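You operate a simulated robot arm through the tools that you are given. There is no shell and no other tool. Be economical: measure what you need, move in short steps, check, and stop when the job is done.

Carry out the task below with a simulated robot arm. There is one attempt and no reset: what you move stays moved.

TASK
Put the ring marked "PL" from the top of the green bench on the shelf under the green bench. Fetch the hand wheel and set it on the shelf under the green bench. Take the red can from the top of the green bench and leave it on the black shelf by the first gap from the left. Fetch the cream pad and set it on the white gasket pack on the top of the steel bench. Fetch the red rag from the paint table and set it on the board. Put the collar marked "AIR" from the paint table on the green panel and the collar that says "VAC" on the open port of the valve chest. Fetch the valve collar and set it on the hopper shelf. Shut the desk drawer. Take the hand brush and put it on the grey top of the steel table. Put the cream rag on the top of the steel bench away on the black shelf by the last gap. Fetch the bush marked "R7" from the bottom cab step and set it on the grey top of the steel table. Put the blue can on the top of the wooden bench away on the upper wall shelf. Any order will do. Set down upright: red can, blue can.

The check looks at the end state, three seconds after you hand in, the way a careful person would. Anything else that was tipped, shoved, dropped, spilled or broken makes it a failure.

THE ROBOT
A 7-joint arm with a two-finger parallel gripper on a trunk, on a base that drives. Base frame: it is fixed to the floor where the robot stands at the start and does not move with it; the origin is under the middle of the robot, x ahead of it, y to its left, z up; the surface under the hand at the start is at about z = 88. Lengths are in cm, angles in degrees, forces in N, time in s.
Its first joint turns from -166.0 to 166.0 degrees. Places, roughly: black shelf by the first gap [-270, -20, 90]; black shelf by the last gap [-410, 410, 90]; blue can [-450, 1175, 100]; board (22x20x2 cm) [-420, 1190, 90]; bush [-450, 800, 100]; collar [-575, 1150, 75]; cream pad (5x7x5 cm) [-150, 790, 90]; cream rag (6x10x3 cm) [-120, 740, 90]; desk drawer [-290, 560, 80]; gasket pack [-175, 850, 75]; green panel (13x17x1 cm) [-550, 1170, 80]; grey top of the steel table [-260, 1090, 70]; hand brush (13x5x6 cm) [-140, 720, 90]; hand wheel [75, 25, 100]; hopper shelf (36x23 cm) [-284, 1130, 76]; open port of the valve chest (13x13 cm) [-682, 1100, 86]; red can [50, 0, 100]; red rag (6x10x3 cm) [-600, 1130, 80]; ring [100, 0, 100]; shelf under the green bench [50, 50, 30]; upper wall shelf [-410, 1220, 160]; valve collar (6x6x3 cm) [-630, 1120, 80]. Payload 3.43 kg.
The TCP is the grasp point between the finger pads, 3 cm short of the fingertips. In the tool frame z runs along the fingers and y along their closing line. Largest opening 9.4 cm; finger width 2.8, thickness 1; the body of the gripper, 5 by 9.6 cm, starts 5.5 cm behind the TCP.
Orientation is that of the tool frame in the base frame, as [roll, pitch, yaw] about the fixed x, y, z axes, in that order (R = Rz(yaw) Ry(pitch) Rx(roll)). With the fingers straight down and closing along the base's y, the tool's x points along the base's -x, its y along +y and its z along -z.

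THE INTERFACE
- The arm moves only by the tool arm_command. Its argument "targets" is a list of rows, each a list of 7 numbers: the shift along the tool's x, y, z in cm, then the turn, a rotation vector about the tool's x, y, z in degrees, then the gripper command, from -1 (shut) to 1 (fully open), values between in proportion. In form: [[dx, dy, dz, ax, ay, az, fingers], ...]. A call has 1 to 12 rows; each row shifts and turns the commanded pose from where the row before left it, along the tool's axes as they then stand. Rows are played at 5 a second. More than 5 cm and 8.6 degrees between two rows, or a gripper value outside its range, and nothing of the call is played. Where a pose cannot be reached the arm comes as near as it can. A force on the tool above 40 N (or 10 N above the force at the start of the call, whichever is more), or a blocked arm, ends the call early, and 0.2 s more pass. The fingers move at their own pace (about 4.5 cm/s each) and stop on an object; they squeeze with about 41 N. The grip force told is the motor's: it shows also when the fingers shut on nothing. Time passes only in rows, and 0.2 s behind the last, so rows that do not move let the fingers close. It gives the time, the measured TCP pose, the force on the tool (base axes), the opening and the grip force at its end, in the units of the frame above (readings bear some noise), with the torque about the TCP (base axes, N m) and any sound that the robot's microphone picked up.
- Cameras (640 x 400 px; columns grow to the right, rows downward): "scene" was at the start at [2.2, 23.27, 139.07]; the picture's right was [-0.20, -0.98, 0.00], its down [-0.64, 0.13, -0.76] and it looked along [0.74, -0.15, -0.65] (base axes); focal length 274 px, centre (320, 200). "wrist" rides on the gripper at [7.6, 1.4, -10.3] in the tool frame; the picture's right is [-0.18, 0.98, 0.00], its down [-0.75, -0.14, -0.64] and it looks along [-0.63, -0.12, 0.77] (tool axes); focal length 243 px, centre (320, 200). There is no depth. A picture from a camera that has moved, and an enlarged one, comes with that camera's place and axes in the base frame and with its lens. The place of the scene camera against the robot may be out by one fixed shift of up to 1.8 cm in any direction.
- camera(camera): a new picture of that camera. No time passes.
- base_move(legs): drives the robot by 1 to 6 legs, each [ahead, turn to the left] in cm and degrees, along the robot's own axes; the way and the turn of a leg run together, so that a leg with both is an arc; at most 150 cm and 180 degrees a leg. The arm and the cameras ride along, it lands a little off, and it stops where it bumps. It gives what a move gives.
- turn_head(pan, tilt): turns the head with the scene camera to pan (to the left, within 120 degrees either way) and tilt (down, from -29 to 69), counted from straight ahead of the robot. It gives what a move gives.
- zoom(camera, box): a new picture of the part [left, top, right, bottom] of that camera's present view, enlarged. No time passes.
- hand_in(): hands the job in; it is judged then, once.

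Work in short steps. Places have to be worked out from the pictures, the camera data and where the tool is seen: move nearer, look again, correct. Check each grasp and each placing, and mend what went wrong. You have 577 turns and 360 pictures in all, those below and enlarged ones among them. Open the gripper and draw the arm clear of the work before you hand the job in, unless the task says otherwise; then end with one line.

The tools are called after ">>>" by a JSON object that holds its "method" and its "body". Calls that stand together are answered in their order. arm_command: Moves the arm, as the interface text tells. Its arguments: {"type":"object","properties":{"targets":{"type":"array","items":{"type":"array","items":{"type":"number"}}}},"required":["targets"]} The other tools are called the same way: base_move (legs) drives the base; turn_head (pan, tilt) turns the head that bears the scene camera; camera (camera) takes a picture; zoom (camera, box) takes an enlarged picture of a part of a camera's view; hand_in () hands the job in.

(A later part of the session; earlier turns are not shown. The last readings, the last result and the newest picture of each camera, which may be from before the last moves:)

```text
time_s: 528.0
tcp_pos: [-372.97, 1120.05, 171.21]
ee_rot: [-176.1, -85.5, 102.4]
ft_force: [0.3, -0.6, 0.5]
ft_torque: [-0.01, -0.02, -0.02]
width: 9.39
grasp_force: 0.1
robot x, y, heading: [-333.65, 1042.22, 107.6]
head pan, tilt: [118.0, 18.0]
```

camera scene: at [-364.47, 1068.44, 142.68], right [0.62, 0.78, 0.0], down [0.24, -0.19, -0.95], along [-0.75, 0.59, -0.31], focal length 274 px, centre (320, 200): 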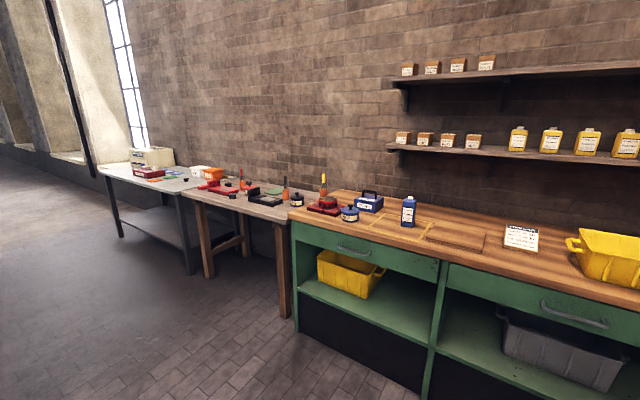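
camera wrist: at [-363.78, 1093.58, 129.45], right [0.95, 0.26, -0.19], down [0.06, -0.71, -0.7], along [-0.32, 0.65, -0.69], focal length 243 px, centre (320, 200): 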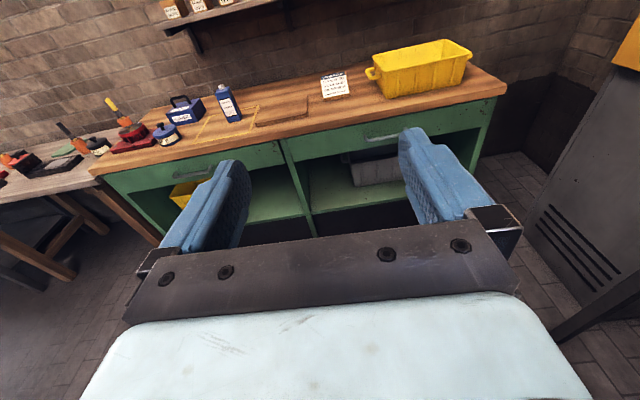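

Height is no problem. I bring the arm back down and in, then drive to the wooden bench.

>>> {"method": "arm_command", "body": {"targets": [[0, 0, -4.8, 0, 0, 0, 1], [0, 0, -4.8, 0, 0, 0, 1], [0, 0, -4.8, 0, 0, 0, 1], [-4.8, 0, -2, 0, 0, 0, 1], [-4.5, 0, -2, 0, 0, 0, 1], [-4.5, 0, -1, 0, 0, 0, 1], [-4.8, 0, 0, 0, 0, 0, 1], [-4.8, 0, 0, 0, 0, 0, 1], [-4.8, 0, 0, 0, 0, 0, 1], [-4.8, 0, 0, 0, 0, 0, 1], [-4.8, 0, 0, 0, 0, 0, 1], [-4.8, 0, 0, 0, 0, 0, 1]]}}

>>> {"method": "base_move", "body": {"legs": [[0, 16]]}}

>>> {"method": "base_move", "body": {"legs": [[95, 0]]}}

>>> {"method": "base_move", "body": {"legs": [[0, -14]]}}

>>> {"method": "turn_head", "body": {"pan": -5, "tilt": 30}}

>>> {"method": "camera", "body": {"camera": "scene"}}

>>> {"method": "camera", "body": {"camera": "wrist"}}

```text
refused: row 4 steps farther than a row can; nothing moved
```

```text
time_s: 529.5
tcp_pos: [-393.11, 1105.43, 171.11]
ee_rot: [-176.5, -85.5, 119.2]
ft_force: [-0.4, 0.1, -0.1]
ft_torque: [0.0, -0.02, -0.04]
width: 9.39
grasp_force: 0.0
robot x, y, heading: [-331.68, 1042.69, 123.8]
head pan, tilt: [118.0, 18.0]
```

```text
time_s: 534.4
tcp_pos: [-446.46, 1182.57, 171.19]
ee_rot: [-176.4, -85.4, 119.6]
ft_force: [0.0, 0.8, -0.2]
ft_torque: [-0.01, 0.0, -0.02]
width: 9.4
grasp_force: 0.0
robot x, y, heading: [-384.44, 1120.78, 124.5]
head pan, tilt: [118.0, 18.0]
```

```text
time_s: 535.7
tcp_pos: [-430.07, 1195.56, 171.2]
ee_rot: [-176.2, -85.4, 105.6]
ft_force: [0.3, 0.2, -0.4]
ft_torque: [0.01, -0.04, 0.0]
width: 9.39
grasp_force: 0.2
robot x, y, heading: [-386.23, 1120.24, 110.7]
head pan, tilt: [118.0, 18.0]
```

```text
time_s: 537.8
tcp_pos: [-430.07, 1195.59, 171.26]
ee_rot: [-176.3, -85.3, 105.6]
ft_force: [1.1, 0.3, -0.1]
ft_torque: [0.0, -0.02, 0.02]
width: 9.39
grasp_force: 0.1
robot x, y, heading: [-386.47, 1120.3, 110.8]
head pan, tilt: [-5.0, 30.0]
```

```text
169 pictures are left
camera scene: at [-408.58, 1116.04, 140.74], right [0.96, 0.27, 0.0], down [0.14, -0.48, -0.87], along [-0.23, 0.83, -0.5], focal length 274 px, centre (320, 200)
```

scene: 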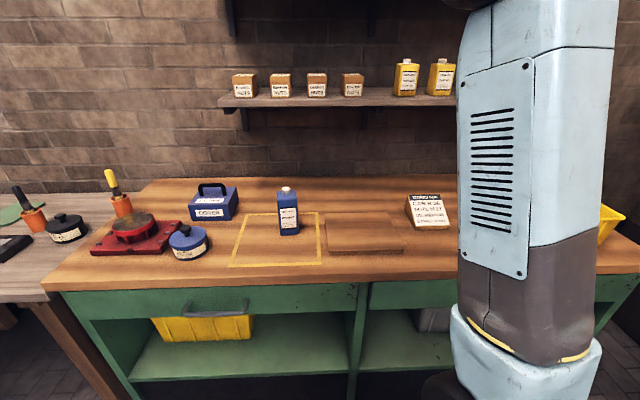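

```text
168 pictures are left
camera wrist: at [-425.36, 1187.11, 179.73], right [0.93, 0.31, -0.19], down [0.1, -0.71, -0.7], along [-0.35, 0.63, -0.69], focal length 243 px, centre (320, 200)
```

wrist: 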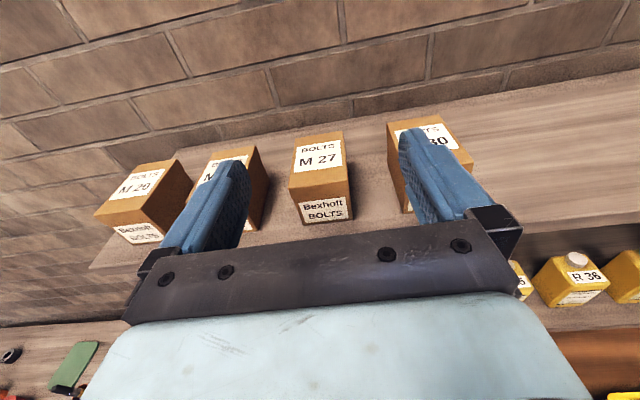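

The arm rows were refused but the base moved (no contact occurred). I now retract straight back before anything else.

>>> {"method": "arm_command", "body": {"targets": [[0, 0, -4.5, 0, 0, 0, 1], [0, 0, -4.5, 0, 0, 0, 1], [0, 0, -4.5, 0, 0, 0, 1], [0, 0, -4.5, 0, 0, 0, 1], [0, 0, -4.5, 0, 0, 0, 1], [0, 0, -4.5, 0, 0, 0, 1], [-4.5, 0, 0, 0, 0, 0, 1], [-4.5, 0, 0, 0, 0, 0, 1], [-4.5, 0, 0, 0, 0, 0, 1], [-4.5, 0, 0, 0, 0, 0, 1]]}}

>>> {"method": "zoom", "body": {"camera": "scene", "box": [200, 150, 440, 290]}}

```text
time_s: 540.0
tcp_pos: [-420.49, 1168.58, 155.48]
ee_rot: [-175.9, -85.3, 105.3]
ft_force: [0.9, 0.1, -0.6]
ft_torque: [0.03, -0.03, 0.01]
width: 9.43
grasp_force: 0.1
robot x, y, heading: [-386.22, 1120.11, 110.7]
head pan, tilt: [-5.0, 30.0]
```

```text
2.67 times, centred on (320, 220) of scene
camera zoom: at [-408.56, 1116.01, 140.74], right [0.96, 0.27, 0.0], down [0.14, -0.48, -0.87], along [-0.23, 0.83, -0.5], focal length 730 px, centre (320, 147)
```

zoom: 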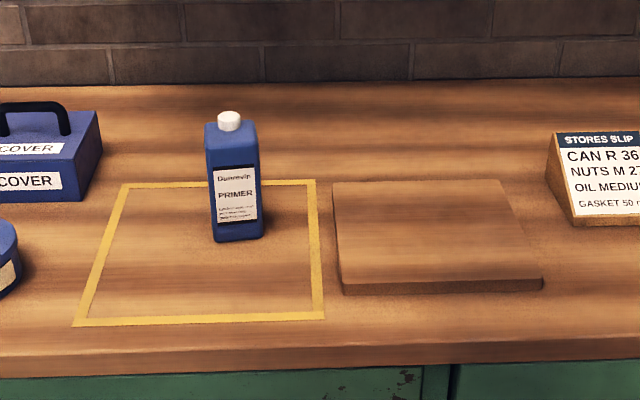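

I lower the gripper in front of the bench toward the can.

>>> {"method": "arm_command", "body": {"targets": [[-4.8, -0.8, 0, 0, 0, 0, 1], [-4.8, -0.8, 0, 0, 0, 0, 1], [-4.8, -0.8, 0, 0, 0, 0, 1], [-4.8, -0.8, 0, 0, 0, 0, 1], [-4.8, -0.8, 0, 0, 0, 0, 1], [-4.8, -0.8, 0, 0, 0, 0, 1], [-4.8, -0.8, 0, 0, 0, 0, 1], [-4.8, -0.8, 0, 0, 0, 0, 1], [-4.8, -0.8, 0, 0, 0, 0, 1], [-4.8, -0.8, 0, 0, 0, 0, 1], [-4.0, -0.8, 0, 0, 0, 0, 1], [0, 0, 0, 0, 0, 0, 1]]}}

>>> {"method": "camera", "body": {"camera": "wrist"}}

>>> {"method": "camera", "body": {"camera": "scene"}}

```text
time_s: 542.6
tcp_pos: [-432.35, 1163.01, 105.93]
ee_rot: [-176.4, -85.4, 105.7]
ft_force: [0.1, 0.0, -0.3]
ft_torque: [0.05, 0.02, 0.02]
width: 9.39
grasp_force: 0.1
out of reach, approached as far as the arm can: row 8, 9, 10, 11
robot x, y, heading: [-386.14, 1120.29, 110.6]
head pan, tilt: [-5.0, 30.0]
```

```text
166 pictures are left
camera wrist: at [-427.7, 1154.51, 114.32], right [0.93, 0.31, -0.19], down [0.09, -0.71, -0.7], along [-0.35, 0.63, -0.69], focal length 243 px, centre (320, 200)
```

wrist: 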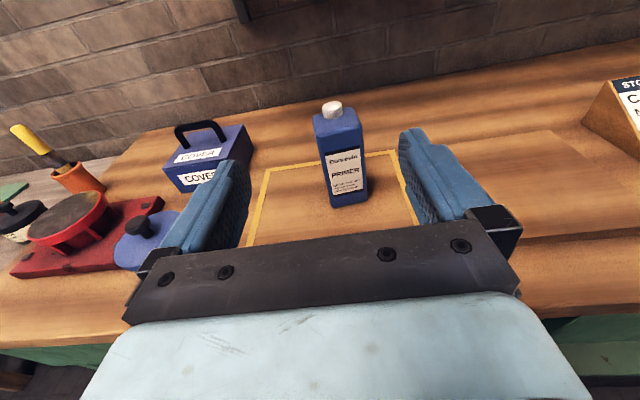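

```text
165 pictures are left
camera scene: at [-408.57, 1116.03, 140.74], right [0.96, 0.27, 0.0], down [0.14, -0.48, -0.87], along [-0.23, 0.83, -0.5], focal length 274 px, centre (320, 200)
```

scene: 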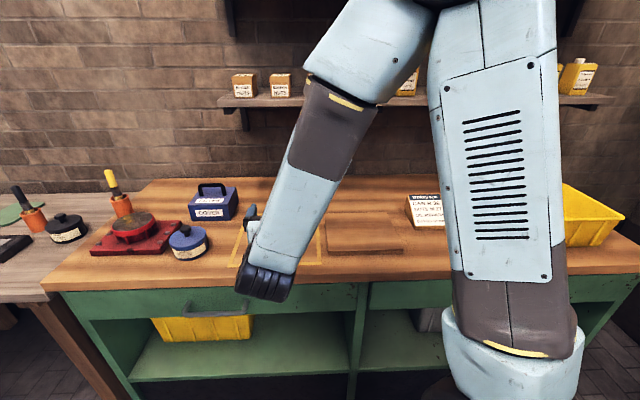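

Too close for a low horizontal wrist; I back the base 14 cm and lower again.

>>> {"method": "base_move", "body": {"legs": [[-14, 0]]}}

>>> {"method": "arm_command", "body": {"targets": [[0, 0, 4, 0, 0, 0, 1], [0, 0, 4, 0, 0, 0, 1], [-3, 0, 3, 0, 0, 0, 1], [-3, 0, 3, 0, 0, 0, 1], [-3, 0, 0, 0, 0, 0, 1], [-2, 0, 0, 0, 0, 0, 1], [0, 0, 0, 0, 0, 0, 1]]}}

>>> {"method": "camera", "body": {"camera": "wrist"}}

>>> {"method": "camera", "body": {"camera": "scene"}}

```text
time_s: 543.9
tcp_pos: [-427.41, 1149.91, 105.77]
ee_rot: [-176.4, -85.4, 105.6]
ft_force: [0.3, 0.4, -0.2]
ft_torque: [0.0, -0.03, -0.02]
width: 9.4
grasp_force: 0.1
robot x, y, heading: [-381.43, 1106.95, 110.4]
head pan, tilt: [-5.0, 30.0]
```

```text
time_s: 545.5
tcp_pos: [-431.68, 1162.17, 93.71]
ee_rot: [-176.3, -85.3, 105.6]
ft_force: [-0.1, -0.1, 0.0]
ft_torque: [0.02, -0.04, 0.02]
width: 9.4
grasp_force: 0.1
robot x, y, heading: [-381.6, 1107.17, 110.7]
head pan, tilt: [-5.0, 30.0]
```

```text
164 pictures are left
camera wrist: at [-427.06, 1153.64, 102.35], right [0.93, 0.31, -0.19], down [0.09, -0.71, -0.7], along [-0.35, 0.63, -0.69], focal length 243 px, centre (320, 200)
```

wrist: 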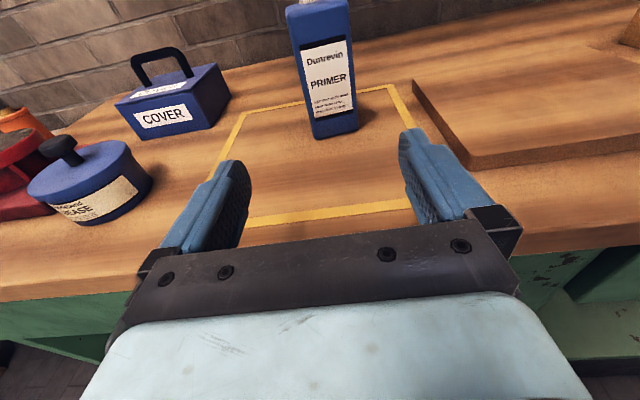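

```text
163 pictures are left
camera scene: at [-403.64, 1102.93, 140.74], right [0.96, 0.27, 0.0], down [0.13, -0.48, -0.87], along [-0.23, 0.83, -0.5], focal length 274 px, centre (320, 200)
```

scene: 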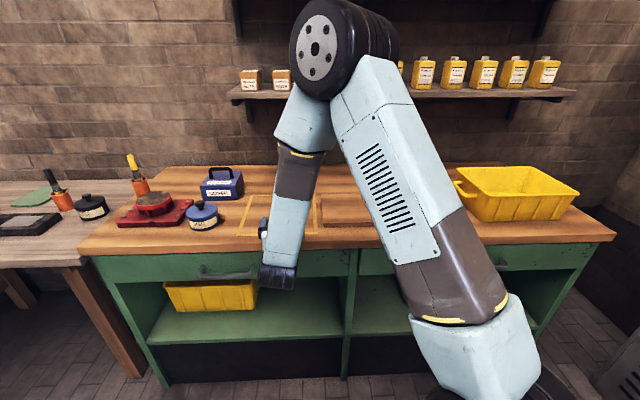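

The wrist would graze the bench edge; I pitch the tool down 17° more so the wrist rides higher.

>>> {"method": "arm_command", "body": {"targets": [[0, 0, 0, 0, -8.5, 0, 1], [0, 0, 0, 0, -8.5, 0, 1], [0, 0, 0, 0, 0, 0, 1]]}}

>>> {"method": "camera", "body": {"camera": "wrist"}}

```text
time_s: 546.3
tcp_pos: [-431.75, 1162.11, 93.83]
ee_rot: [-179.2, -68.3, 108.6]
ft_force: [0.0, -0.6, -0.3]
ft_torque: [0.0, 0.01, -0.03]
width: 9.39
grasp_force: 0.0
robot x, y, heading: [-381.07, 1107.11, 110.8]
head pan, tilt: [-5.0, 30.0]
```

```text
162 pictures are left
camera wrist: at [-428.03, 1156.44, 104.74], right [0.95, 0.26, -0.18], down [0.15, -0.87, -0.46], along [-0.27, 0.41, -0.87], focal length 243 px, centre (320, 200)
```

wrist: 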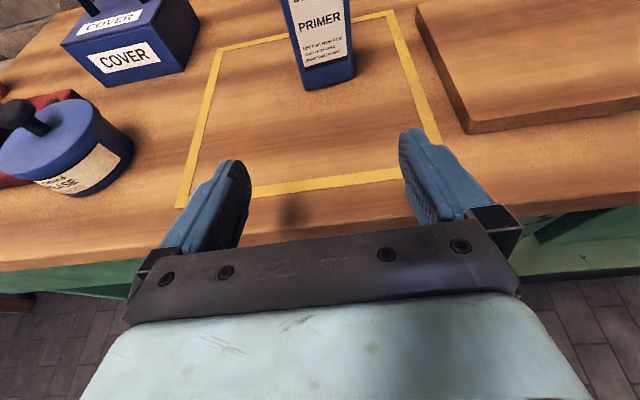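

>>> {"method": "arm_command", "body": {"targets": [[1.43, 0.2, 3.59, 0, 0, 0, 1], [1.43, 0.2, 3.59, 0, 0, 0, 1], [1.43, 0.2, 3.59, 0, 0, 0, 1], [1.43, 0.2, 3.59, 0, 0, 0, 1], [0, 0, 0, 0, 0, 0, 1]]}}

>>> {"method": "camera", "body": {"camera": "wrist"}}

```text
time_s: 547.5
tcp_pos: [-436.06, 1177.12, 93.96]
ee_rot: [-179.2, -68.3, 108.5]
ft_force: [-0.3, -0.7, 0.0]
ft_torque: [0.0, -0.03, -0.03]
width: 9.39
grasp_force: 0.1
robot x, y, heading: [-381.68, 1106.78, 110.6]
head pan, tilt: [-5.0, 30.0]
```

```text
161 pictures are left
camera wrist: at [-432.38, 1171.41, 104.84], right [0.95, 0.26, -0.18], down [0.15, -0.87, -0.46], along [-0.27, 0.41, -0.87], focal length 243 px, centre (320, 200)
```

wrist: 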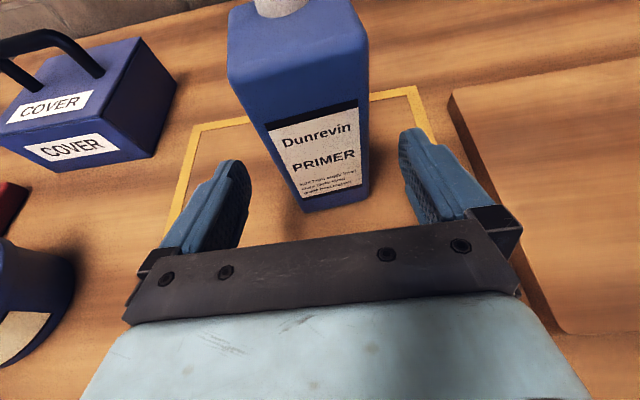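

>>> {"method": "arm_command", "body": {"targets": [[0.8, 0.1, 2.0, 0, 0, 0, 1], [0.8, 0.1, 2.0, 0, 0, 0, 1], [0, 0, 0, 0, 0, 0, 1]]}}

>>> {"method": "camera", "body": {"camera": "wrist"}}

```text
time_s: 548.3
tcp_pos: [-437.37, 1181.13, 93.78]
ee_rot: [-179.2, -68.2, 108.5]
ft_force: [0.1, 0.2, -0.2]
ft_torque: [-0.02, 0.0, 0.0]
width: 9.38
grasp_force: 0.0
robot x, y, heading: [-381.19, 1107.28, 110.6]
head pan, tilt: [-5.0, 30.0]
```

```text
160 pictures are left
camera wrist: at [-433.66, 1175.44, 104.71], right [0.95, 0.26, -0.18], down [0.15, -0.87, -0.46], along [-0.27, 0.41, -0.87], focal length 243 px, centre (320, 200)
```

wrist: 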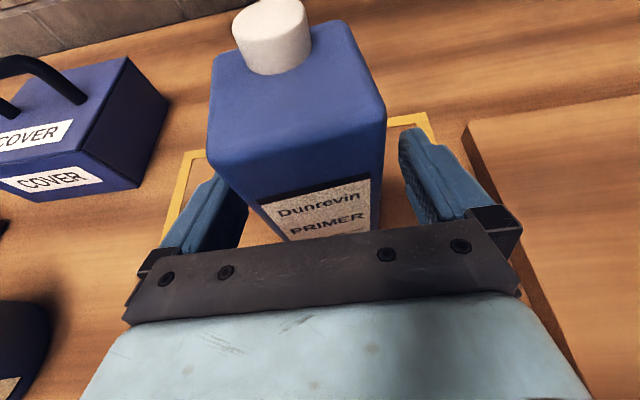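

>>> {"method": "arm_command", "body": {"targets": [[0, 0, 0, 0, 0, 0, -1], [0, 0, 0, 0, 0, 0, -1], [0, 0, 0, 0, 0, 0, -1], [0, 0, 0, 0, 0, 0, -1]]}}

>>> {"method": "arm_command", "body": {"targets": [[1.86, 0, -0.74, 0, 0, 0, -1], [2.8, 0, -1.1, 0, 0, 0, -1]]}}

>>> {"method": "camera", "body": {"camera": "wrist"}}

```text
time_s: 549.3
tcp_pos: [-437.35, 1181.23, 93.76]
ee_rot: [-179.1, -68.3, 108.5]
ft_force: [0.7, 0.5, 1.7]
ft_torque: [0.04, -0.23, 0.09]
width: 6.49
grasp_force: 41.2
robot x, y, heading: [-381.06, 1107.28, 110.7]
head pan, tilt: [-5.0, 30.0]
```

```text
time_s: 549.9
tcp_pos: [-437.37, 1181.25, 98.72]
ee_rot: [-179.2, -68.2, 108.7]
ft_force: [0.0, 0.1, -4.4]
ft_torque: [-0.04, -0.05, -0.05]
width: 6.46
grasp_force: 41.3
robot x, y, heading: [-381.11, 1107.23, 110.4]
head pan, tilt: [-5.0, 30.0]
```

```text
159 pictures are left
camera wrist: at [-433.58, 1175.41, 109.76], right [0.95, 0.26, -0.18], down [0.15, -0.87, -0.46], along [-0.27, 0.41, -0.87], focal length 243 px, centre (320, 200)
```

wrist: 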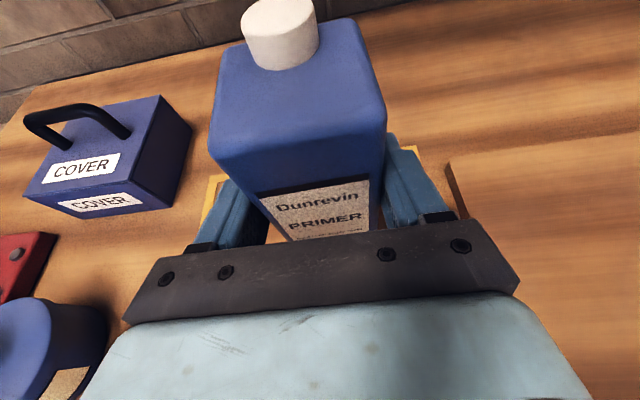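

Can held. I pull back from under the shelf, then rise.

>>> {"method": "arm_command", "body": {"targets": [[-1.48, 0, -3.72, 0, 0, 0, -1], [-1.48, 0, -3.72, 0, 0, 0, -1], [-1.48, 0, -3.72, 0, 0, 0, -1], [-1.48, 0, -3.72, 0, 0, 0, -1], [-1.48, 0, -3.72, 0, 0, 0, -1], [4.41, 0, -1.76, 0, 0, 0, -1], [4.41, 0, -1.76, 0, 0, 0, -1], [4.41, 0, -1.76, 0, 0, 0, -1], [4.41, 0, -1.76, 0, 0, 0, -1], [4.41, 0, -1.76, 0, 0, 0, -1], [4.41, 0, -1.76, 0, 0, 0, -1], [4.41, 0, -1.76, 0, 0, 0, -1]]}}

>>> {"method": "arm_command", "body": {"targets": [[4.41, 0, -1.76, 0, 0, 0, -1], [4.41, 0, -1.76, 0, 0, 0, -1], [4.41, 0, -1.76, 0, 0, 0, -1], [4.41, 0, -1.76, 0, 0, 0, -1], [4.41, 0, -1.76, 0, 0, 0, -1], [4.41, 0, -1.76, 0, 0, 0, -1], [4.41, 0, -1.76, 0, 0, 0, -1], [4.41, 0, -1.76, 0, 0, 0, -1], [4.41, 0, -1.76, 0, 0, 0, -1]]}}

>>> {"method": "arm_command", "body": {"targets": [[0, 4.6, 0, 0, 0, 0, -1], [0, 4.6, 0, 0, 0, 0, -1], [0, 4.6, 0, 0, 0, 0, -1], [0, 4.6, 0, 0, 0, 0, -1], [0, 4.6, 0, 0, 0, 0, -1], [0, 4.6, 0, 0, 0, 0, -1], [0, 4.6, 0, 0, 0, 0, -1], [0, 4.6, 0, 0, 0, 0, -1], [0, 4.6, 0, 0, 0, 0, -1], [0, 4.6, 0, 0, 0, 0, -1]]}}

>>> {"method": "turn_head", "body": {"pan": 10, "tilt": 0}}

>>> {"method": "camera", "body": {"camera": "scene"}}

>>> {"method": "camera", "body": {"camera": "wrist"}}

```text
time_s: 552.5
tcp_pos: [-430.45, 1162.41, 131.82]
ee_rot: [-179.2, -68.3, 108.5]
ft_force: [-0.1, -0.2, -4.0]
ft_torque: [-0.08, -0.06, -0.01]
width: 6.4
grasp_force: 41.1
robot x, y, heading: [-380.86, 1107.2, 110.6]
head pan, tilt: [-5.0, 30.0]
```

```text
time_s: 554.5
tcp_pos: [-430.17, 1162.33, 174.46]
ee_rot: [-179.5, -68.2, 108.7]
ft_force: [2.0, -0.8, -4.0]
ft_torque: [-0.1, -0.02, 0.04]
width: 6.42
grasp_force: 40.9
robot x, y, heading: [-381.22, 1107.18, 110.6]
head pan, tilt: [-5.0, 30.0]
```

```text
time_s: 556.9
tcp_pos: [-364.71, 1173.09, 174.41]
ee_rot: [-178.5, -68.4, 84.7]
ft_force: [5.3, -2.1, -5.2]
ft_torque: [-0.04, 0.08, 0.2]
width: 6.45
grasp_force: 41.4
robot x, y, heading: [-381.24, 1107.05, 110.6]
head pan, tilt: [-5.0, 30.0]
stopped in row 10: the arm was blocked; the commanded pose is now the measured one
```

```text
time_s: 557.9
tcp_pos: [-365.37, 1173.19, 174.5]
ee_rot: [-179.4, -68.3, 85.8]
ft_force: [-0.9, -0.1, -5.3]
ft_torque: [-0.04, -0.02, 0.03]
width: 6.41
grasp_force: 40.5
robot x, y, heading: [-381.15, 1107.14, 110.8]
head pan, tilt: [10.0, 0.0]
```

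```text
158 pictures are left
camera scene: at [-405.75, 1101.97, 145.57], right [0.86, 0.51, 0.0], down [0.0, 0.0, -1.0], along [-0.51, 0.86, 0.0], focal length 274 px, centre (320, 200)
```

scene: 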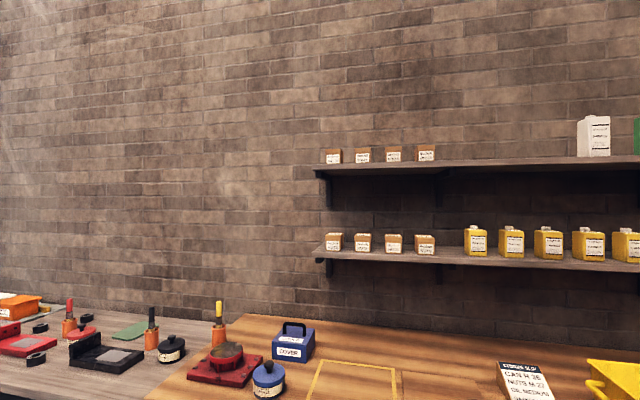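

```text
157 pictures are left
camera wrist: at [-364.18, 1166.6, 185.42], right [0.98, -0.13, -0.17], down [-0.2, -0.86, -0.46], along [-0.09, 0.49, -0.87], focal length 243 px, centre (320, 200)
```

wrist: 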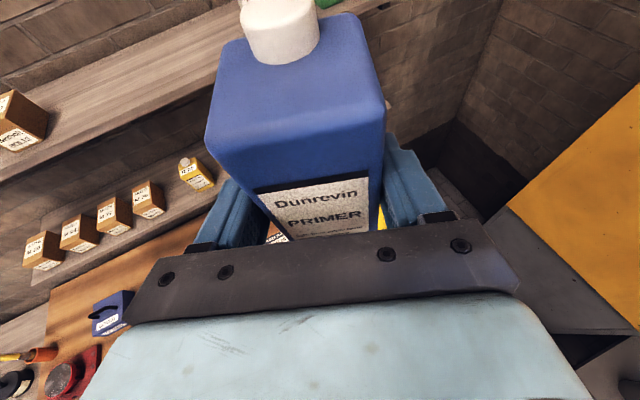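

The arm hit its limit on the right. I move back left and restore the tool yaw.

>>> {"method": "arm_command", "body": {"targets": [[0, -4.6, 0, 0, 0, 0, -1], [0, -4.6, 0, 0, 0, 0, -1], [0, -4.6, 0, 0, 0, 0, -1], [0, -4.6, 0, 0, 0, 0, -1], [0, -4.6, 0, 0, 0, 0, -1], [0, 0, 0, 7.13, 0, -2.84, -1], [0, 0, 0, 7.13, 0, -2.84, -1], [0, 0, 0, 7.13, 0, -2.84, -1], [0, 0, 0, 0, 0, 0, -1]]}}

>>> {"method": "turn_head", "body": {"pan": -20, "tilt": -5}}

>>> {"method": "camera", "body": {"camera": "scene"}}

>>> {"method": "camera", "body": {"camera": "wrist"}}

```text
time_s: 559.9
tcp_pos: [-388.22, 1174.86, 174.41]
ee_rot: [-179.5, -68.2, 109.0]
ft_force: [0.3, 0.7, -4.1]
ft_torque: [-0.04, 0.03, 0.0]
width: 6.41
grasp_force: 41.1
robot x, y, heading: [-381.39, 1107.62, 110.8]
head pan, tilt: [10.0, 0.0]
```

```text
time_s: 560.8
tcp_pos: [-388.22, 1174.79, 174.55]
ee_rot: [-179.4, -68.4, 108.9]
ft_force: [0.2, -0.1, -4.6]
ft_torque: [-0.06, -0.01, 0.02]
width: 6.41
grasp_force: 40.8
robot x, y, heading: [-380.89, 1107.42, 110.7]
head pan, tilt: [-20.0, -5.0]
```

```text
156 pictures are left
camera scene: at [-401.28, 1102.99, 146.35], right [1.0, 0.01, 0.0], down [0.0, 0.09, -1.0], along [-0.01, 1.0, 0.09], focal length 274 px, centre (320, 200)
```

scene: 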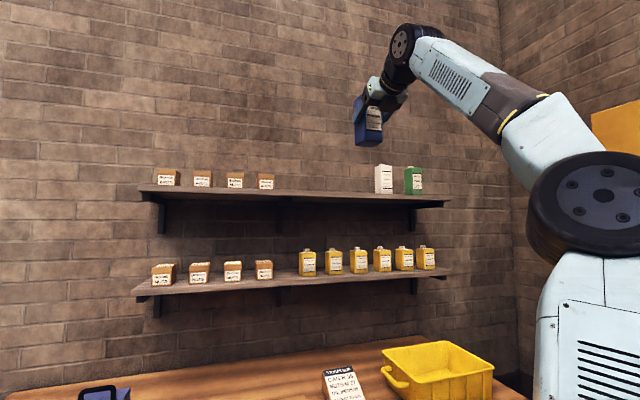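

```text
155 pictures are left
camera wrist: at [-384.56, 1168.99, 185.46], right [0.95, 0.26, -0.17], down [0.16, -0.87, -0.46], along [-0.27, 0.41, -0.87], focal length 243 px, centre (320, 200)
```

wrist: 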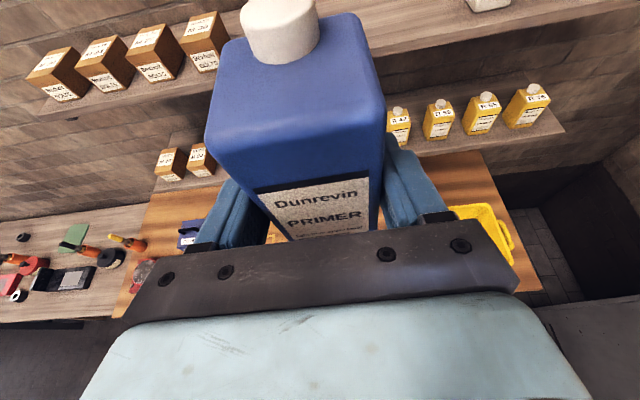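

Shelf: top ≈156.8, front edge l≈1273, free n 19–63. I drive 25 ahead (can at z≈168, still short of the shelf edge).

>>> {"method": "base_move", "body": {"legs": [[25, 0]]}}

>>> {"method": "camera", "body": {"camera": "wrist"}}

>>> {"method": "camera", "body": {"camera": "scene"}}

```text
time_s: 562.6
tcp_pos: [-396.95, 1198.01, 174.67]
ee_rot: [-179.5, -68.5, 108.8]
ft_force: [-0.4, 0.0, -4.5]
ft_torque: [-0.06, -0.04, 0.03]
width: 6.43
grasp_force: 40.7
robot x, y, heading: [-390.05, 1130.03, 110.4]
head pan, tilt: [-20.0, -5.0]
```

```text
154 pictures are left
camera wrist: at [-393.23, 1192.31, 185.46], right [0.95, 0.26, -0.17], down [0.15, -0.87, -0.46], along [-0.27, 0.41, -0.87], focal length 243 px, centre (320, 200)
```

wrist: 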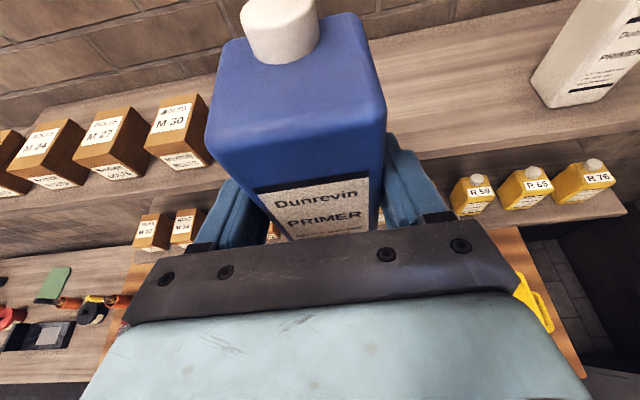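

```text
153 pictures are left
camera scene: at [-410.12, 1126.35, 146.35], right [1.0, 0.01, 0.0], down [0.0, 0.09, -1.0], along [-0.01, 1.0, 0.09], focal length 274 px, centre (320, 200)
```

scene: 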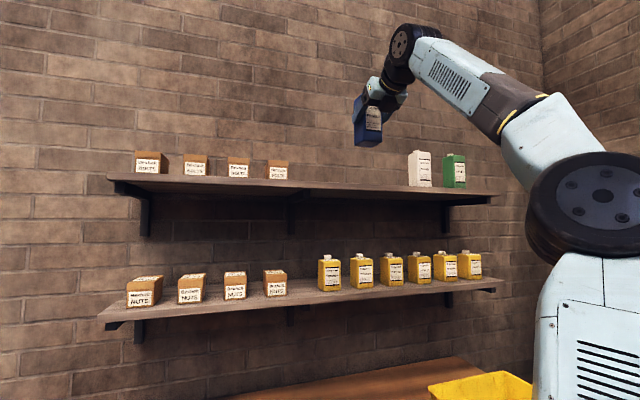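

>>> {"method": "arm_command", "body": {"targets": [[1.76, 0, 4.41, 0, 0, 0, -1], [1.76, 0, 4.41, 0, 0, 0, -1], [1.76, 0, 4.41, 0, 0, 0, -1], [1.76, 0, 4.41, 0, 0, 0, -1], [0, 0, 0, 0, 0, 0, -1]]}}

>>> {"method": "camera", "body": {"camera": "wrist"}}

>>> {"method": "zoom", "body": {"camera": "scene", "box": [240, 60, 500, 220]}}

```text
time_s: 563.8
tcp_pos: [-399.51, 1205.93, 174.4]
ee_rot: [-179.4, -68.4, 108.7]
ft_force: [0.8, -0.3, -3.9]
ft_torque: [-0.02, -0.03, 0.02]
width: 6.42
grasp_force: 40.7
out of reach, approached as far as the arm can: row 2, 3, 4
robot x, y, heading: [-390.65, 1130.22, 110.6]
head pan, tilt: [-20.0, -5.0]
```

```text
152 pictures are left
camera wrist: at [-395.81, 1200.2, 185.35], right [0.95, 0.26, -0.17], down [0.15, -0.87, -0.46], along [-0.27, 0.41, -0.87], focal length 243 px, centre (320, 200)
```

wrist: 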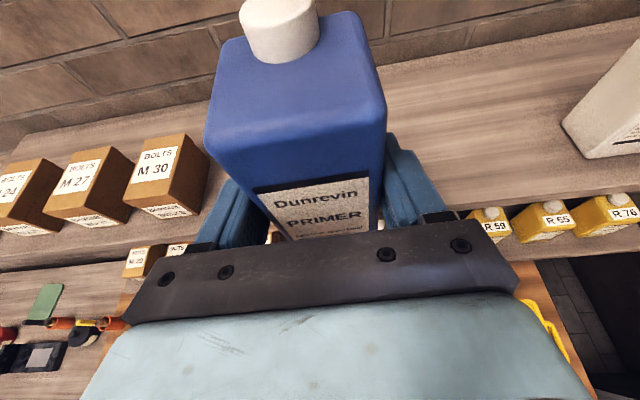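

```text
2.46 times, centred on (370, 140) of scene
camera zoom: at [-410.12, 1126.38, 146.35], right [1.0, 0.01, 0.0], down [0.0, 0.09, -1.0], along [-0.01, 1.0, 0.09], focal length 674 px, centre (197, 348)
```

zoom: 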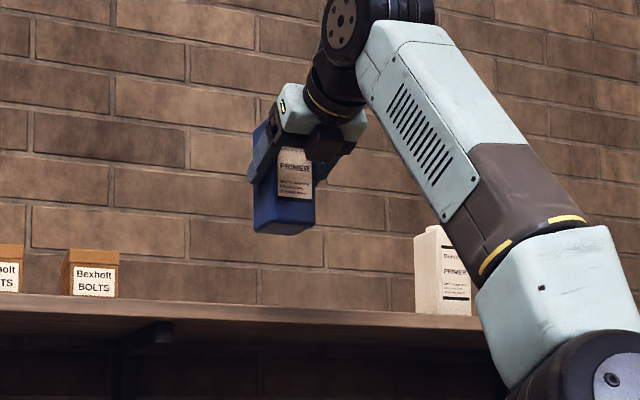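

>>> {"method": "arm_command", "body": {"targets": [[-3.7, 0, 1.48, 0, 0, 0, -1], [-3.5, 0, 1.4, 0, 0, 0, -1], [1.1, 0, 2.79, 0, 0, 0, -1], [1.1, 0, 2.79, 0, 0, 0, -1], [1.1, 0, 2.79, 0, 0, 0, -1], [0, 0, 0, 0, 0, 0, -1]]}}

>>> {"method": "camera", "body": {"camera": "wrist"}}

>>> {"method": "zoom", "body": {"camera": "scene", "box": [240, 60, 500, 220]}}

```text
time_s: 565.2
tcp_pos: [-402.59, 1214.74, 166.84]
ee_rot: [-179.5, -68.4, 108.8]
ft_force: [-0.5, 0.0, -4.9]
ft_torque: [-0.01, -0.04, 0.01]
width: 6.42
grasp_force: 40.4
robot x, y, heading: [-389.91, 1130.57, 110.5]
head pan, tilt: [-20.0, -5.0]
```

```text
150 pictures are left
camera wrist: at [-398.87, 1208.86, 177.74], right [0.95, 0.26, -0.17], down [0.15, -0.87, -0.46], along [-0.27, 0.41, -0.87], focal length 243 px, centre (320, 200)
```

wrist: 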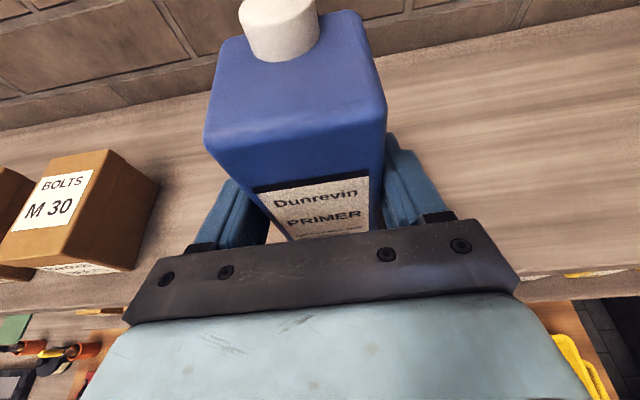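

```text
2.46 times, centred on (370, 140) of scene
camera zoom: at [-410.13, 1126.41, 146.35], right [1.0, 0.01, 0.0], down [0.0, 0.09, -1.0], along [-0.01, 1.0, 0.09], focal length 674 px, centre (197, 348)
```

zoom: 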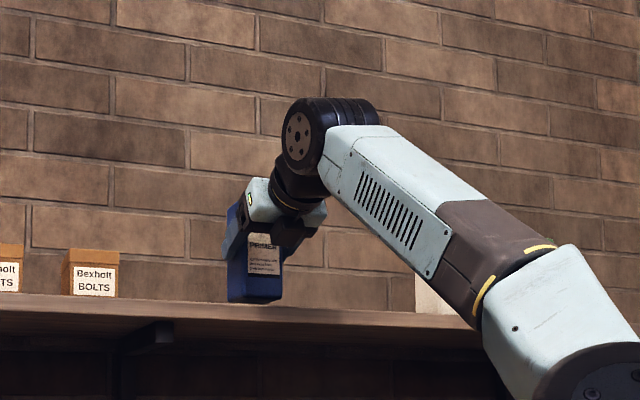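

>>> {"method": "arm_command", "body": {"targets": [[-0.93, 0, 0.37, 0, 0, 0, -1], [-0.46, 0, 0.18, 0, 0, 0, -1], [-0.46, 0, 0.18, 0, 0, 0, -1], [-0.46, 0, 0.18, 0, 0, 0, -1], [-0.46, 0, 0.18, 0, 0, 0, -1], [-0.46, 0, 0.18, 0, 0, 0, -1], [-0.46, 0, 0.18, 0, 0, 0, -1]]}}

>>> {"method": "zoom", "body": {"camera": "scene", "box": [240, 60, 500, 220]}}

```text
time_s: 566.8
tcp_pos: [-402.65, 1214.3, 162.97]
ee_rot: [-179.5, -68.4, 108.7]
ft_force: [0.4, 0.2, 29.6]
ft_torque: [-0.12, -0.31, -0.01]
width: 6.42
grasp_force: 40.7
robot x, y, heading: [-390.04, 1130.73, 110.5]
head pan, tilt: [-20.0, -5.0]
```

```text
2.46 times, centred on (370, 140) of scene
camera zoom: at [-410.1, 1126.21, 146.35], right [1.0, 0.01, 0.0], down [0.0, 0.09, -1.0], along [-0.01, 1.0, 0.09], focal length 674 px, centre (197, 348)
```

zoom: 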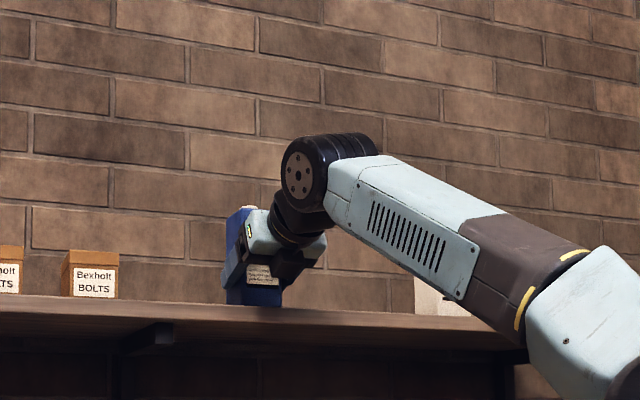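

Contact. I open and withdraw horizontally.

>>> {"method": "arm_command", "body": {"targets": [[0.28, 0, -0.11, 0, 0, 0, -1], [0, 0, 0, 0, 0, 0, 0.7], [0, 0, 0, 0, 0, 0, 1], [0, 0, 0, 0, 0, 0, 1], [-1.4, 0, -3.53, 0, 0, 0, 1], [-1.4, 0, -3.53, 0, 0, 0, 1], [-1.4, 0, -3.53, 0, 0, 0, 1], [-1.4, 0, -3.53, 0, 0, 0, 1], [-1.4, 0, -3.53, 0, 0, 0, 1]]}}

>>> {"method": "zoom", "body": {"camera": "scene", "box": [240, 60, 500, 220]}}

>>> {"method": "camera", "body": {"camera": "wrist"}}

```text
time_s: 568.8
tcp_pos: [-396.31, 1196.56, 163.02]
ee_rot: [-179.6, -68.3, 108.9]
ft_force: [0.4, 0.9, -0.6]
ft_torque: [0.03, -0.02, -0.01]
width: 9.4
grasp_force: 0.0
robot x, y, heading: [-390.09, 1130.47, 110.4]
head pan, tilt: [-20.0, -5.0]
```

```text
2.46 times, centred on (370, 140) of scene
camera zoom: at [-410.14, 1126.41, 146.35], right [1.0, 0.01, 0.0], down [0.0, 0.09, -1.0], along [-0.01, 1.0, 0.09], focal length 674 px, centre (197, 348)
```

zoom: 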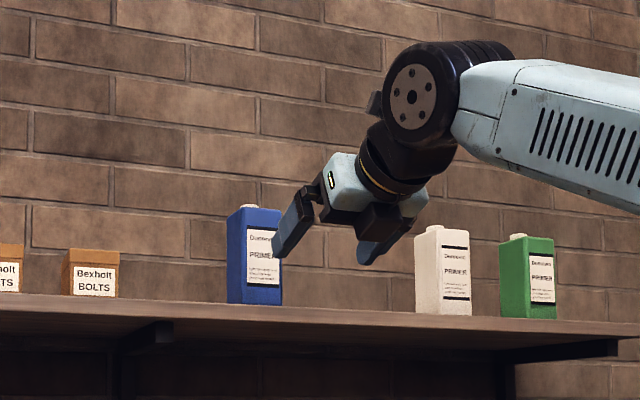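

```text
146 pictures are left
camera wrist: at [-392.58, 1190.88, 173.88], right [0.95, 0.26, -0.17], down [0.15, -0.87, -0.46], along [-0.27, 0.41, -0.87], focal length 243 px, centre (320, 200)
```

wrist: 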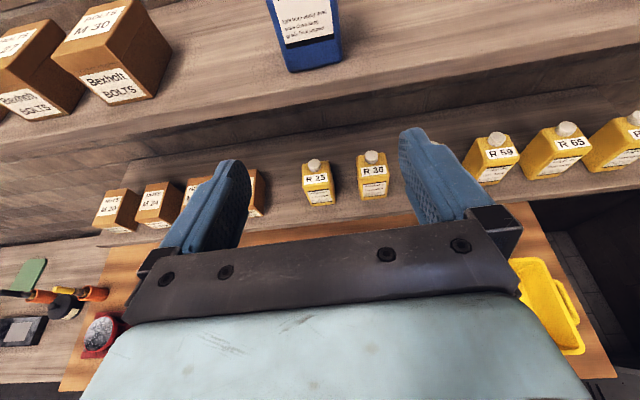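

Blue can is on the upper shelf, upright. I back the base off 45 and bring the tool back to pointing down.

>>> {"method": "base_move", "body": {"legs": [[-45, 0]]}}

>>> {"method": "arm_command", "body": {"targets": [[-4, 0, 0, 0, -8.5, 0, 1], [-4, 0, 0, 0, -8.5, 0, 1], [-4, 0, 0, 0, -8.5, 0, 1], [-3, 0, 1, 0, -8.5, 0, 1], [-3, 0, 2, 0, -8.5, 0, 1], [-2, 0, 3, 0, -8.5, 0, 1], [-1, 0, 4, 0, -8.5, 0, 1], [0, 0, 4, 0, -8.5, 0, 1], [0, 0, 4, 0, 0, 0, 1], [0, 0, 4, 0, 0, 0, 1]]}}

```text
time_s: 571.6
tcp_pos: [-380.28, 1154.1, 162.91]
ee_rot: [-179.5, -68.3, 108.7]
ft_force: [0.0, -0.4, -0.6]
ft_torque: [-0.03, 0.03, 0.02]
width: 9.36
grasp_force: 0.1
robot x, y, heading: [-374.07, 1088.22, 110.2]
head pan, tilt: [-20.0, -5.0]
```

```text
time_s: 573.8
tcp_pos: [-377.51, 1146.01, 126.82]
ee_rot: [-179.8, -0.2, 109.2]
ft_force: [0.0, -0.5, -0.7]
ft_torque: [0.01, -0.03, 0.01]
width: 9.39
grasp_force: 0.0
robot x, y, heading: [-374.34, 1087.6, 110.3]
head pan, tilt: [-20.0, -5.0]
```

>>> {"method": "arm_command", "body": {"targets": [[0, 0, 0, 0, 0, 8.5, 1], [0, 0, 0, 0, 0, 8.5, 1], [0, 0, 0, 0, 0, 8.5, 1], [0, 0, 0, 0, 0, 8.5, 1], [0, 0, 0, 0, 0, 8.5, 1], [0, 0, 0, 0, 0, 8.5, 1], [0, 0, 0, 0, 0, 8.5, 1], [0, 0, 0, 0, 0, 8.5, 1], [0, 0, 0, 0, 0, 8.5, 1], [0, 0, 0, 0, 0, 8.5, 1], [0, 0, 0, 0, 0, 8.5, 1], [0, 0, 0, 0, 0, 8.5, 1]]}}

>>> {"method": "arm_command", "body": {"targets": [[0, 0, 0, 0, 0, 8.5, 1], [0, 0, 0, 0, 0, 8.5, 1], [0, 0, 0, 0, 0, 8.5, 1], [0, 0, 0, 0, 0, 8.5, 1], [0, 0, 0, 0, 0, 8.5, 1], [0, 0, 0, 0, 0, 8.5, 1], [0, 0, 0, 0, 0, 8.5, 1], [0, 0, 0, 0, 0, 8.5, 1], [0, 0, 0, 0, 0, 8.5, 1]]}}

>>> {"method": "turn_head", "body": {"pan": 35, "tilt": 20}}

>>> {"method": "camera", "body": {"camera": "scene"}}

```text
time_s: 576.4
tcp_pos: [-377.45, 1146.13, 126.98]
ee_rot: [-179.7, 0.3, 7.0]
ft_force: [-1.1, -0.9, -0.6]
ft_torque: [0.0, -0.03, 0.01]
width: 9.4
grasp_force: 0.0
robot x, y, heading: [-374.25, 1087.49, 110.1]
head pan, tilt: [-20.0, -5.0]
```

```text
time_s: 578.4
tcp_pos: [-377.57, 1146.22, 127.02]
ee_rot: [179.8, 0.4, -69.4]
ft_force: [0.0, 0.2, -0.6]
ft_torque: [-0.03, 0.0, 0.0]
width: 9.4
grasp_force: 0.0
robot x, y, heading: [-374.08, 1087.66, 110.7]
head pan, tilt: [-20.0, -5.0]
```

```text
time_s: 579.6
tcp_pos: [-377.54, 1146.07, 126.93]
ee_rot: [179.8, 0.4, -69.3]
ft_force: [-0.9, 0.8, -1.3]
ft_torque: [-0.02, -0.01, 0.02]
width: 9.42
grasp_force: 0.1
robot x, y, heading: [-373.7, 1087.72, 110.2]
head pan, tilt: [35.0, 20.0]
```

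```text
145 pictures are left
camera scene: at [-401.85, 1080.34, 142.35], right [0.57, 0.82, 0.0], down [0.28, -0.19, -0.94], along [-0.77, 0.53, -0.34], focal length 274 px, centre (320, 200)
```

scene: 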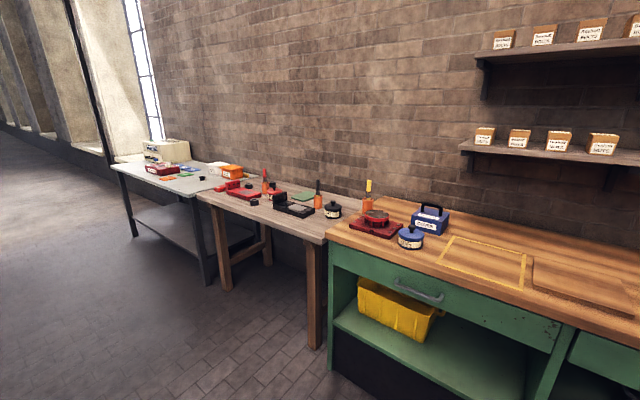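

Next the paint table. I turn left ~73°, drive 175 west, and turn back to face it.

>>> {"method": "base_move", "body": {"legs": [[0, 40]]}}

>>> {"method": "base_move", "body": {"legs": [[0, 33]]}}

>>> {"method": "base_move", "body": {"legs": [[150, 0], [28, 0]]}}

>>> {"method": "base_move", "body": {"legs": [[0, -40]]}}

>>> {"method": "base_move", "body": {"legs": [[0, -33]]}}

>>> {"method": "turn_head", "body": {"pan": 0, "tilt": 32}}

>>> {"method": "camera", "body": {"camera": "scene"}}

```text
time_s: 582.1
tcp_pos: [-414.25, 1130.13, 127.13]
ee_rot: [179.8, 0.4, -29.2]
ft_force: [1.0, 0.3, -0.4]
ft_torque: [0.02, 0.0, 0.02]
width: 9.39
grasp_force: 0.1
robot x, y, heading: [-372.17, 1090.97, 150.2]
head pan, tilt: [35.0, 20.0]
```

```text
time_s: 584.3
tcp_pos: [-429.09, 1101.05, 127.04]
ee_rot: [179.8, 0.4, 3.8]
ft_force: [0.3, -1.1, 0.7]
ft_torque: [-0.03, 0.0, -0.02]
width: 9.41
grasp_force: 0.0
robot x, y, heading: [-373.03, 1094.79, -176.9]
head pan, tilt: [35.0, 20.0]
```

```text
time_s: 593.5
tcp_pos: [-608.91, 1091.89, 127.07]
ee_rot: [179.9, 0.4, 3.6]
ft_force: [-0.3, -0.4, 0.2]
ft_torque: [0.0, -0.02, 0.01]
width: 9.42
grasp_force: 0.1
robot x, y, heading: [-552.56, 1085.38, -176.8]
head pan, tilt: [35.0, 20.0]
```

```text
time_s: 596.0
tcp_pos: [-591.65, 1126.54, 127.01]
ee_rot: [179.8, 0.4, -36.5]
ft_force: [0.2, -0.2, -0.4]
ft_torque: [0.01, -0.03, -0.01]
width: 9.39
grasp_force: 0.0
robot x, y, heading: [-555.01, 1082.47, 143.0]
head pan, tilt: [35.0, 20.0]
```

```text
time_s: 598.2
tcp_pos: [-561.78, 1139.4, 127.1]
ee_rot: [179.7, 0.2, -69.2]
ft_force: [0.5, 0.3, -0.1]
ft_torque: [-0.03, 0.05, 0.02]
width: 9.36
grasp_force: 0.1
robot x, y, heading: [-558.46, 1080.73, 110.7]
head pan, tilt: [35.0, 20.0]
```

```text
time_s: 599.2
tcp_pos: [-561.82, 1139.37, 127.3]
ee_rot: [179.9, 0.5, -69.4]
ft_force: [-0.3, 0.1, -0.9]
ft_torque: [0.03, -0.01, 0.01]
width: 9.39
grasp_force: 0.2
robot x, y, heading: [-558.49, 1080.99, 110.7]
head pan, tilt: [0.0, 32.0]
```

```text
144 pictures are left
camera scene: at [-581.63, 1076.65, 140.42], right [0.94, 0.35, 0.0], down [0.19, -0.5, -0.85], along [-0.3, 0.79, -0.53], focal length 274 px, centre (320, 200)
```

scene: 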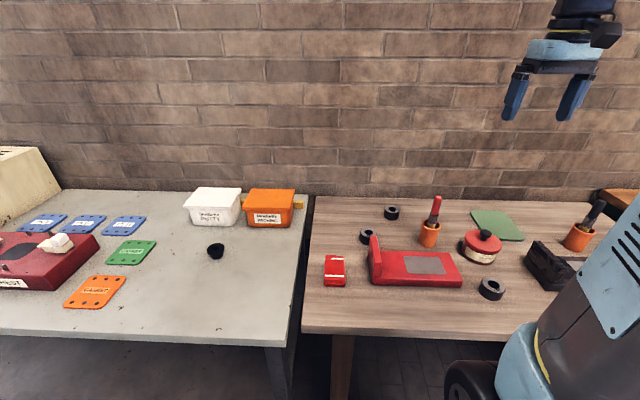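

Perfect view. I zoom on the three collars to read them and on the valve chest side.

>>> {"method": "zoom", "body": {"camera": "scene", "box": [310, 190, 430, 290]}}

>>> {"method": "zoom", "body": {"camera": "scene", "box": [430, 190, 580, 310]}}

>>> {"method": "zoom", "body": {"camera": "scene", "box": [0, 180, 260, 320]}}

```text
4.00 times, centred on (370, 240) of scene
camera zoom: at [-581.63, 1076.65, 140.42], right [0.94, 0.35, 0.0], down [0.19, -0.5, -0.85], along [-0.3, 0.79, -0.53], focal length 1095 px, centre (120, 40)
```

zoom: 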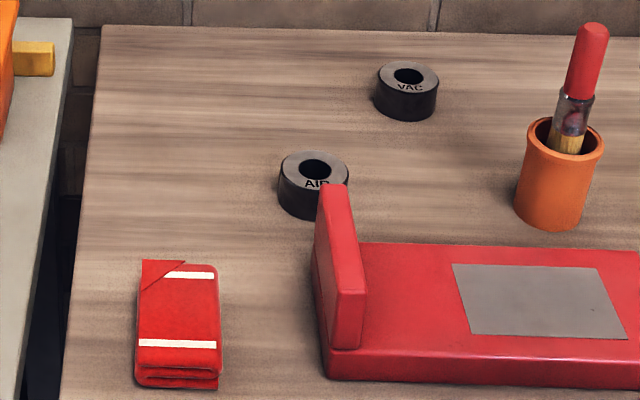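

```text
3.33 times, centred on (505, 250) of scene
camera zoom: at [-581.63, 1076.65, 140.42], right [0.94, 0.35, 0.0], down [0.19, -0.5, -0.85], along [-0.3, 0.79, -0.53], focal length 913 px, centre (-297, 33)
```

zoom: 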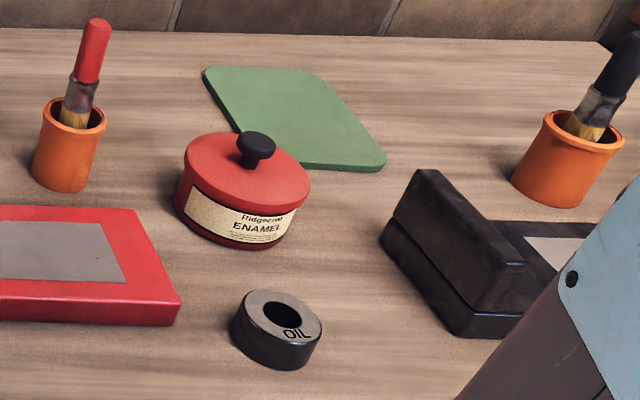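

```text
2.46 times, centred on (130, 250) of scene
camera zoom: at [-581.63, 1076.65, 140.42], right [0.94, 0.35, 0.0], down [0.19, -0.5, -0.85], along [-0.3, 0.79, -0.53], focal length 674 px, centre (788, 77)
```

zoom: 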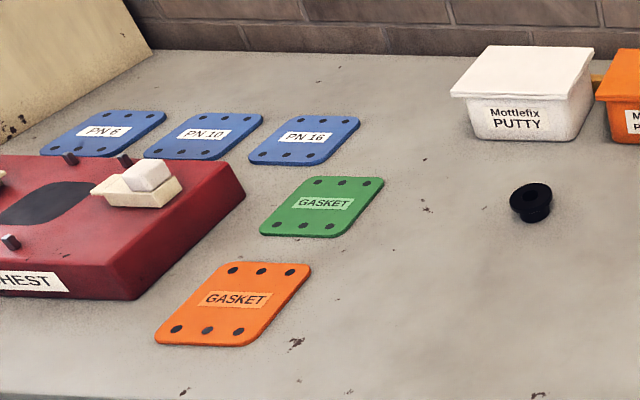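

AIR ≈(-591,1153), VAC ≈(-586,1171), red rag ≈(-597,1133), green panel ≈(-548,1178). I step 8 closer and move the tool over AIR.

>>> {"method": "base_move", "body": {"legs": [[8, 0]]}}

>>> {"method": "arm_command", "body": {"targets": [[-0.6, 3.8, 2, 0, 0, 0, 1], [-0.6, 3.8, 2, 0, 0, 0, 1], [-0.6, 3.8, 2, 0, 0, 0, 1], [-0.6, 3.8, 2, 0, 0, 0, 1], [-0.6, 3.8, 2, 0, 0, 0, 1], [-0.6, 3.8, 2, 0, 0, 0, 1], [0, 0, 0, 0, 0, 0, 1]]}}

>>> {"method": "camera", "body": {"camera": "wrist"}}

```text
time_s: 600.2
tcp_pos: [-564.55, 1146.71, 127.23]
ee_rot: [179.9, 0.4, -69.2]
ft_force: [-1.0, -0.1, -0.4]
ft_torque: [0.03, -0.01, 0.01]
width: 9.4
grasp_force: 0.1
robot x, y, heading: [-561.37, 1088.93, 110.5]
head pan, tilt: [0.0, 32.0]
```

```text
time_s: 601.9
tcp_pos: [-587.56, 1142.29, 115.18]
ee_rot: [179.8, 0.5, -69.3]
ft_force: [0.1, 0.1, 1.1]
ft_torque: [0.03, -0.02, 0.01]
width: 9.4
grasp_force: 0.1
robot x, y, heading: [-561.29, 1088.49, 110.6]
head pan, tilt: [0.0, 32.0]
```

```text
140 pictures are left
camera wrist: at [-586.05, 1134.67, 125.54], right [-0.98, -0.18, 0.0], down [-0.13, 0.75, 0.65], along [-0.12, 0.64, -0.76], focal length 243 px, centre (320, 200)
```

wrist: 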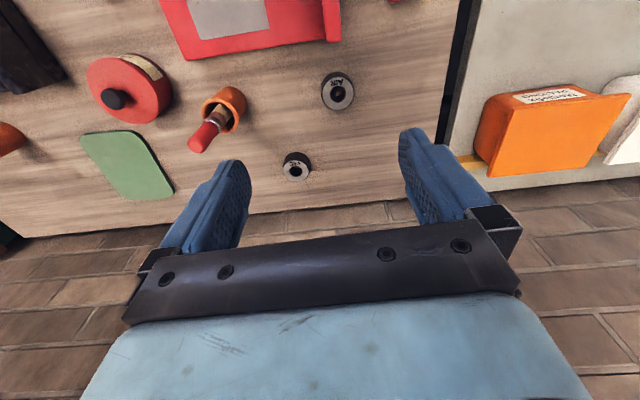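

Table top ≈80. AIR is at ≈(-590.9,1146.1). I descend over it.

>>> {"method": "arm_command", "body": {"targets": [[-0.94, 0.36, 4.6, 0, 0, 0, 1], [-0.94, 0.36, 4.6, 0, 0, 0, 1], [-0.94, 0.36, 4.6, 0, 0, 0, 1], [-0.94, 0.36, 4.6, 0, 0, 0, 1], [-0.94, 0.36, 3, 0, 0, 0, 1], [0, 0, 0, 0, 0, 0, 1]]}}

>>> {"method": "camera", "body": {"camera": "wrist"}}

```text
time_s: 603.2
tcp_pos: [-590.71, 1145.88, 93.74]
ee_rot: [179.8, 0.4, -69.2]
ft_force: [-0.2, 0.5, 0.2]
ft_torque: [-0.01, -0.03, 0.01]
width: 9.41
grasp_force: 0.0
robot x, y, heading: [-561.09, 1088.34, 110.6]
head pan, tilt: [0.0, 32.0]
```

```text
139 pictures are left
camera wrist: at [-589.22, 1138.36, 104.03], right [-0.98, -0.18, 0.0], down [-0.13, 0.75, 0.65], along [-0.12, 0.64, -0.76], focal length 243 px, centre (320, 200)
```

wrist: 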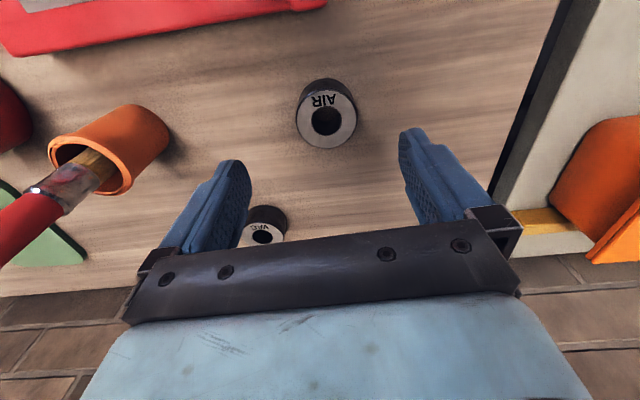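

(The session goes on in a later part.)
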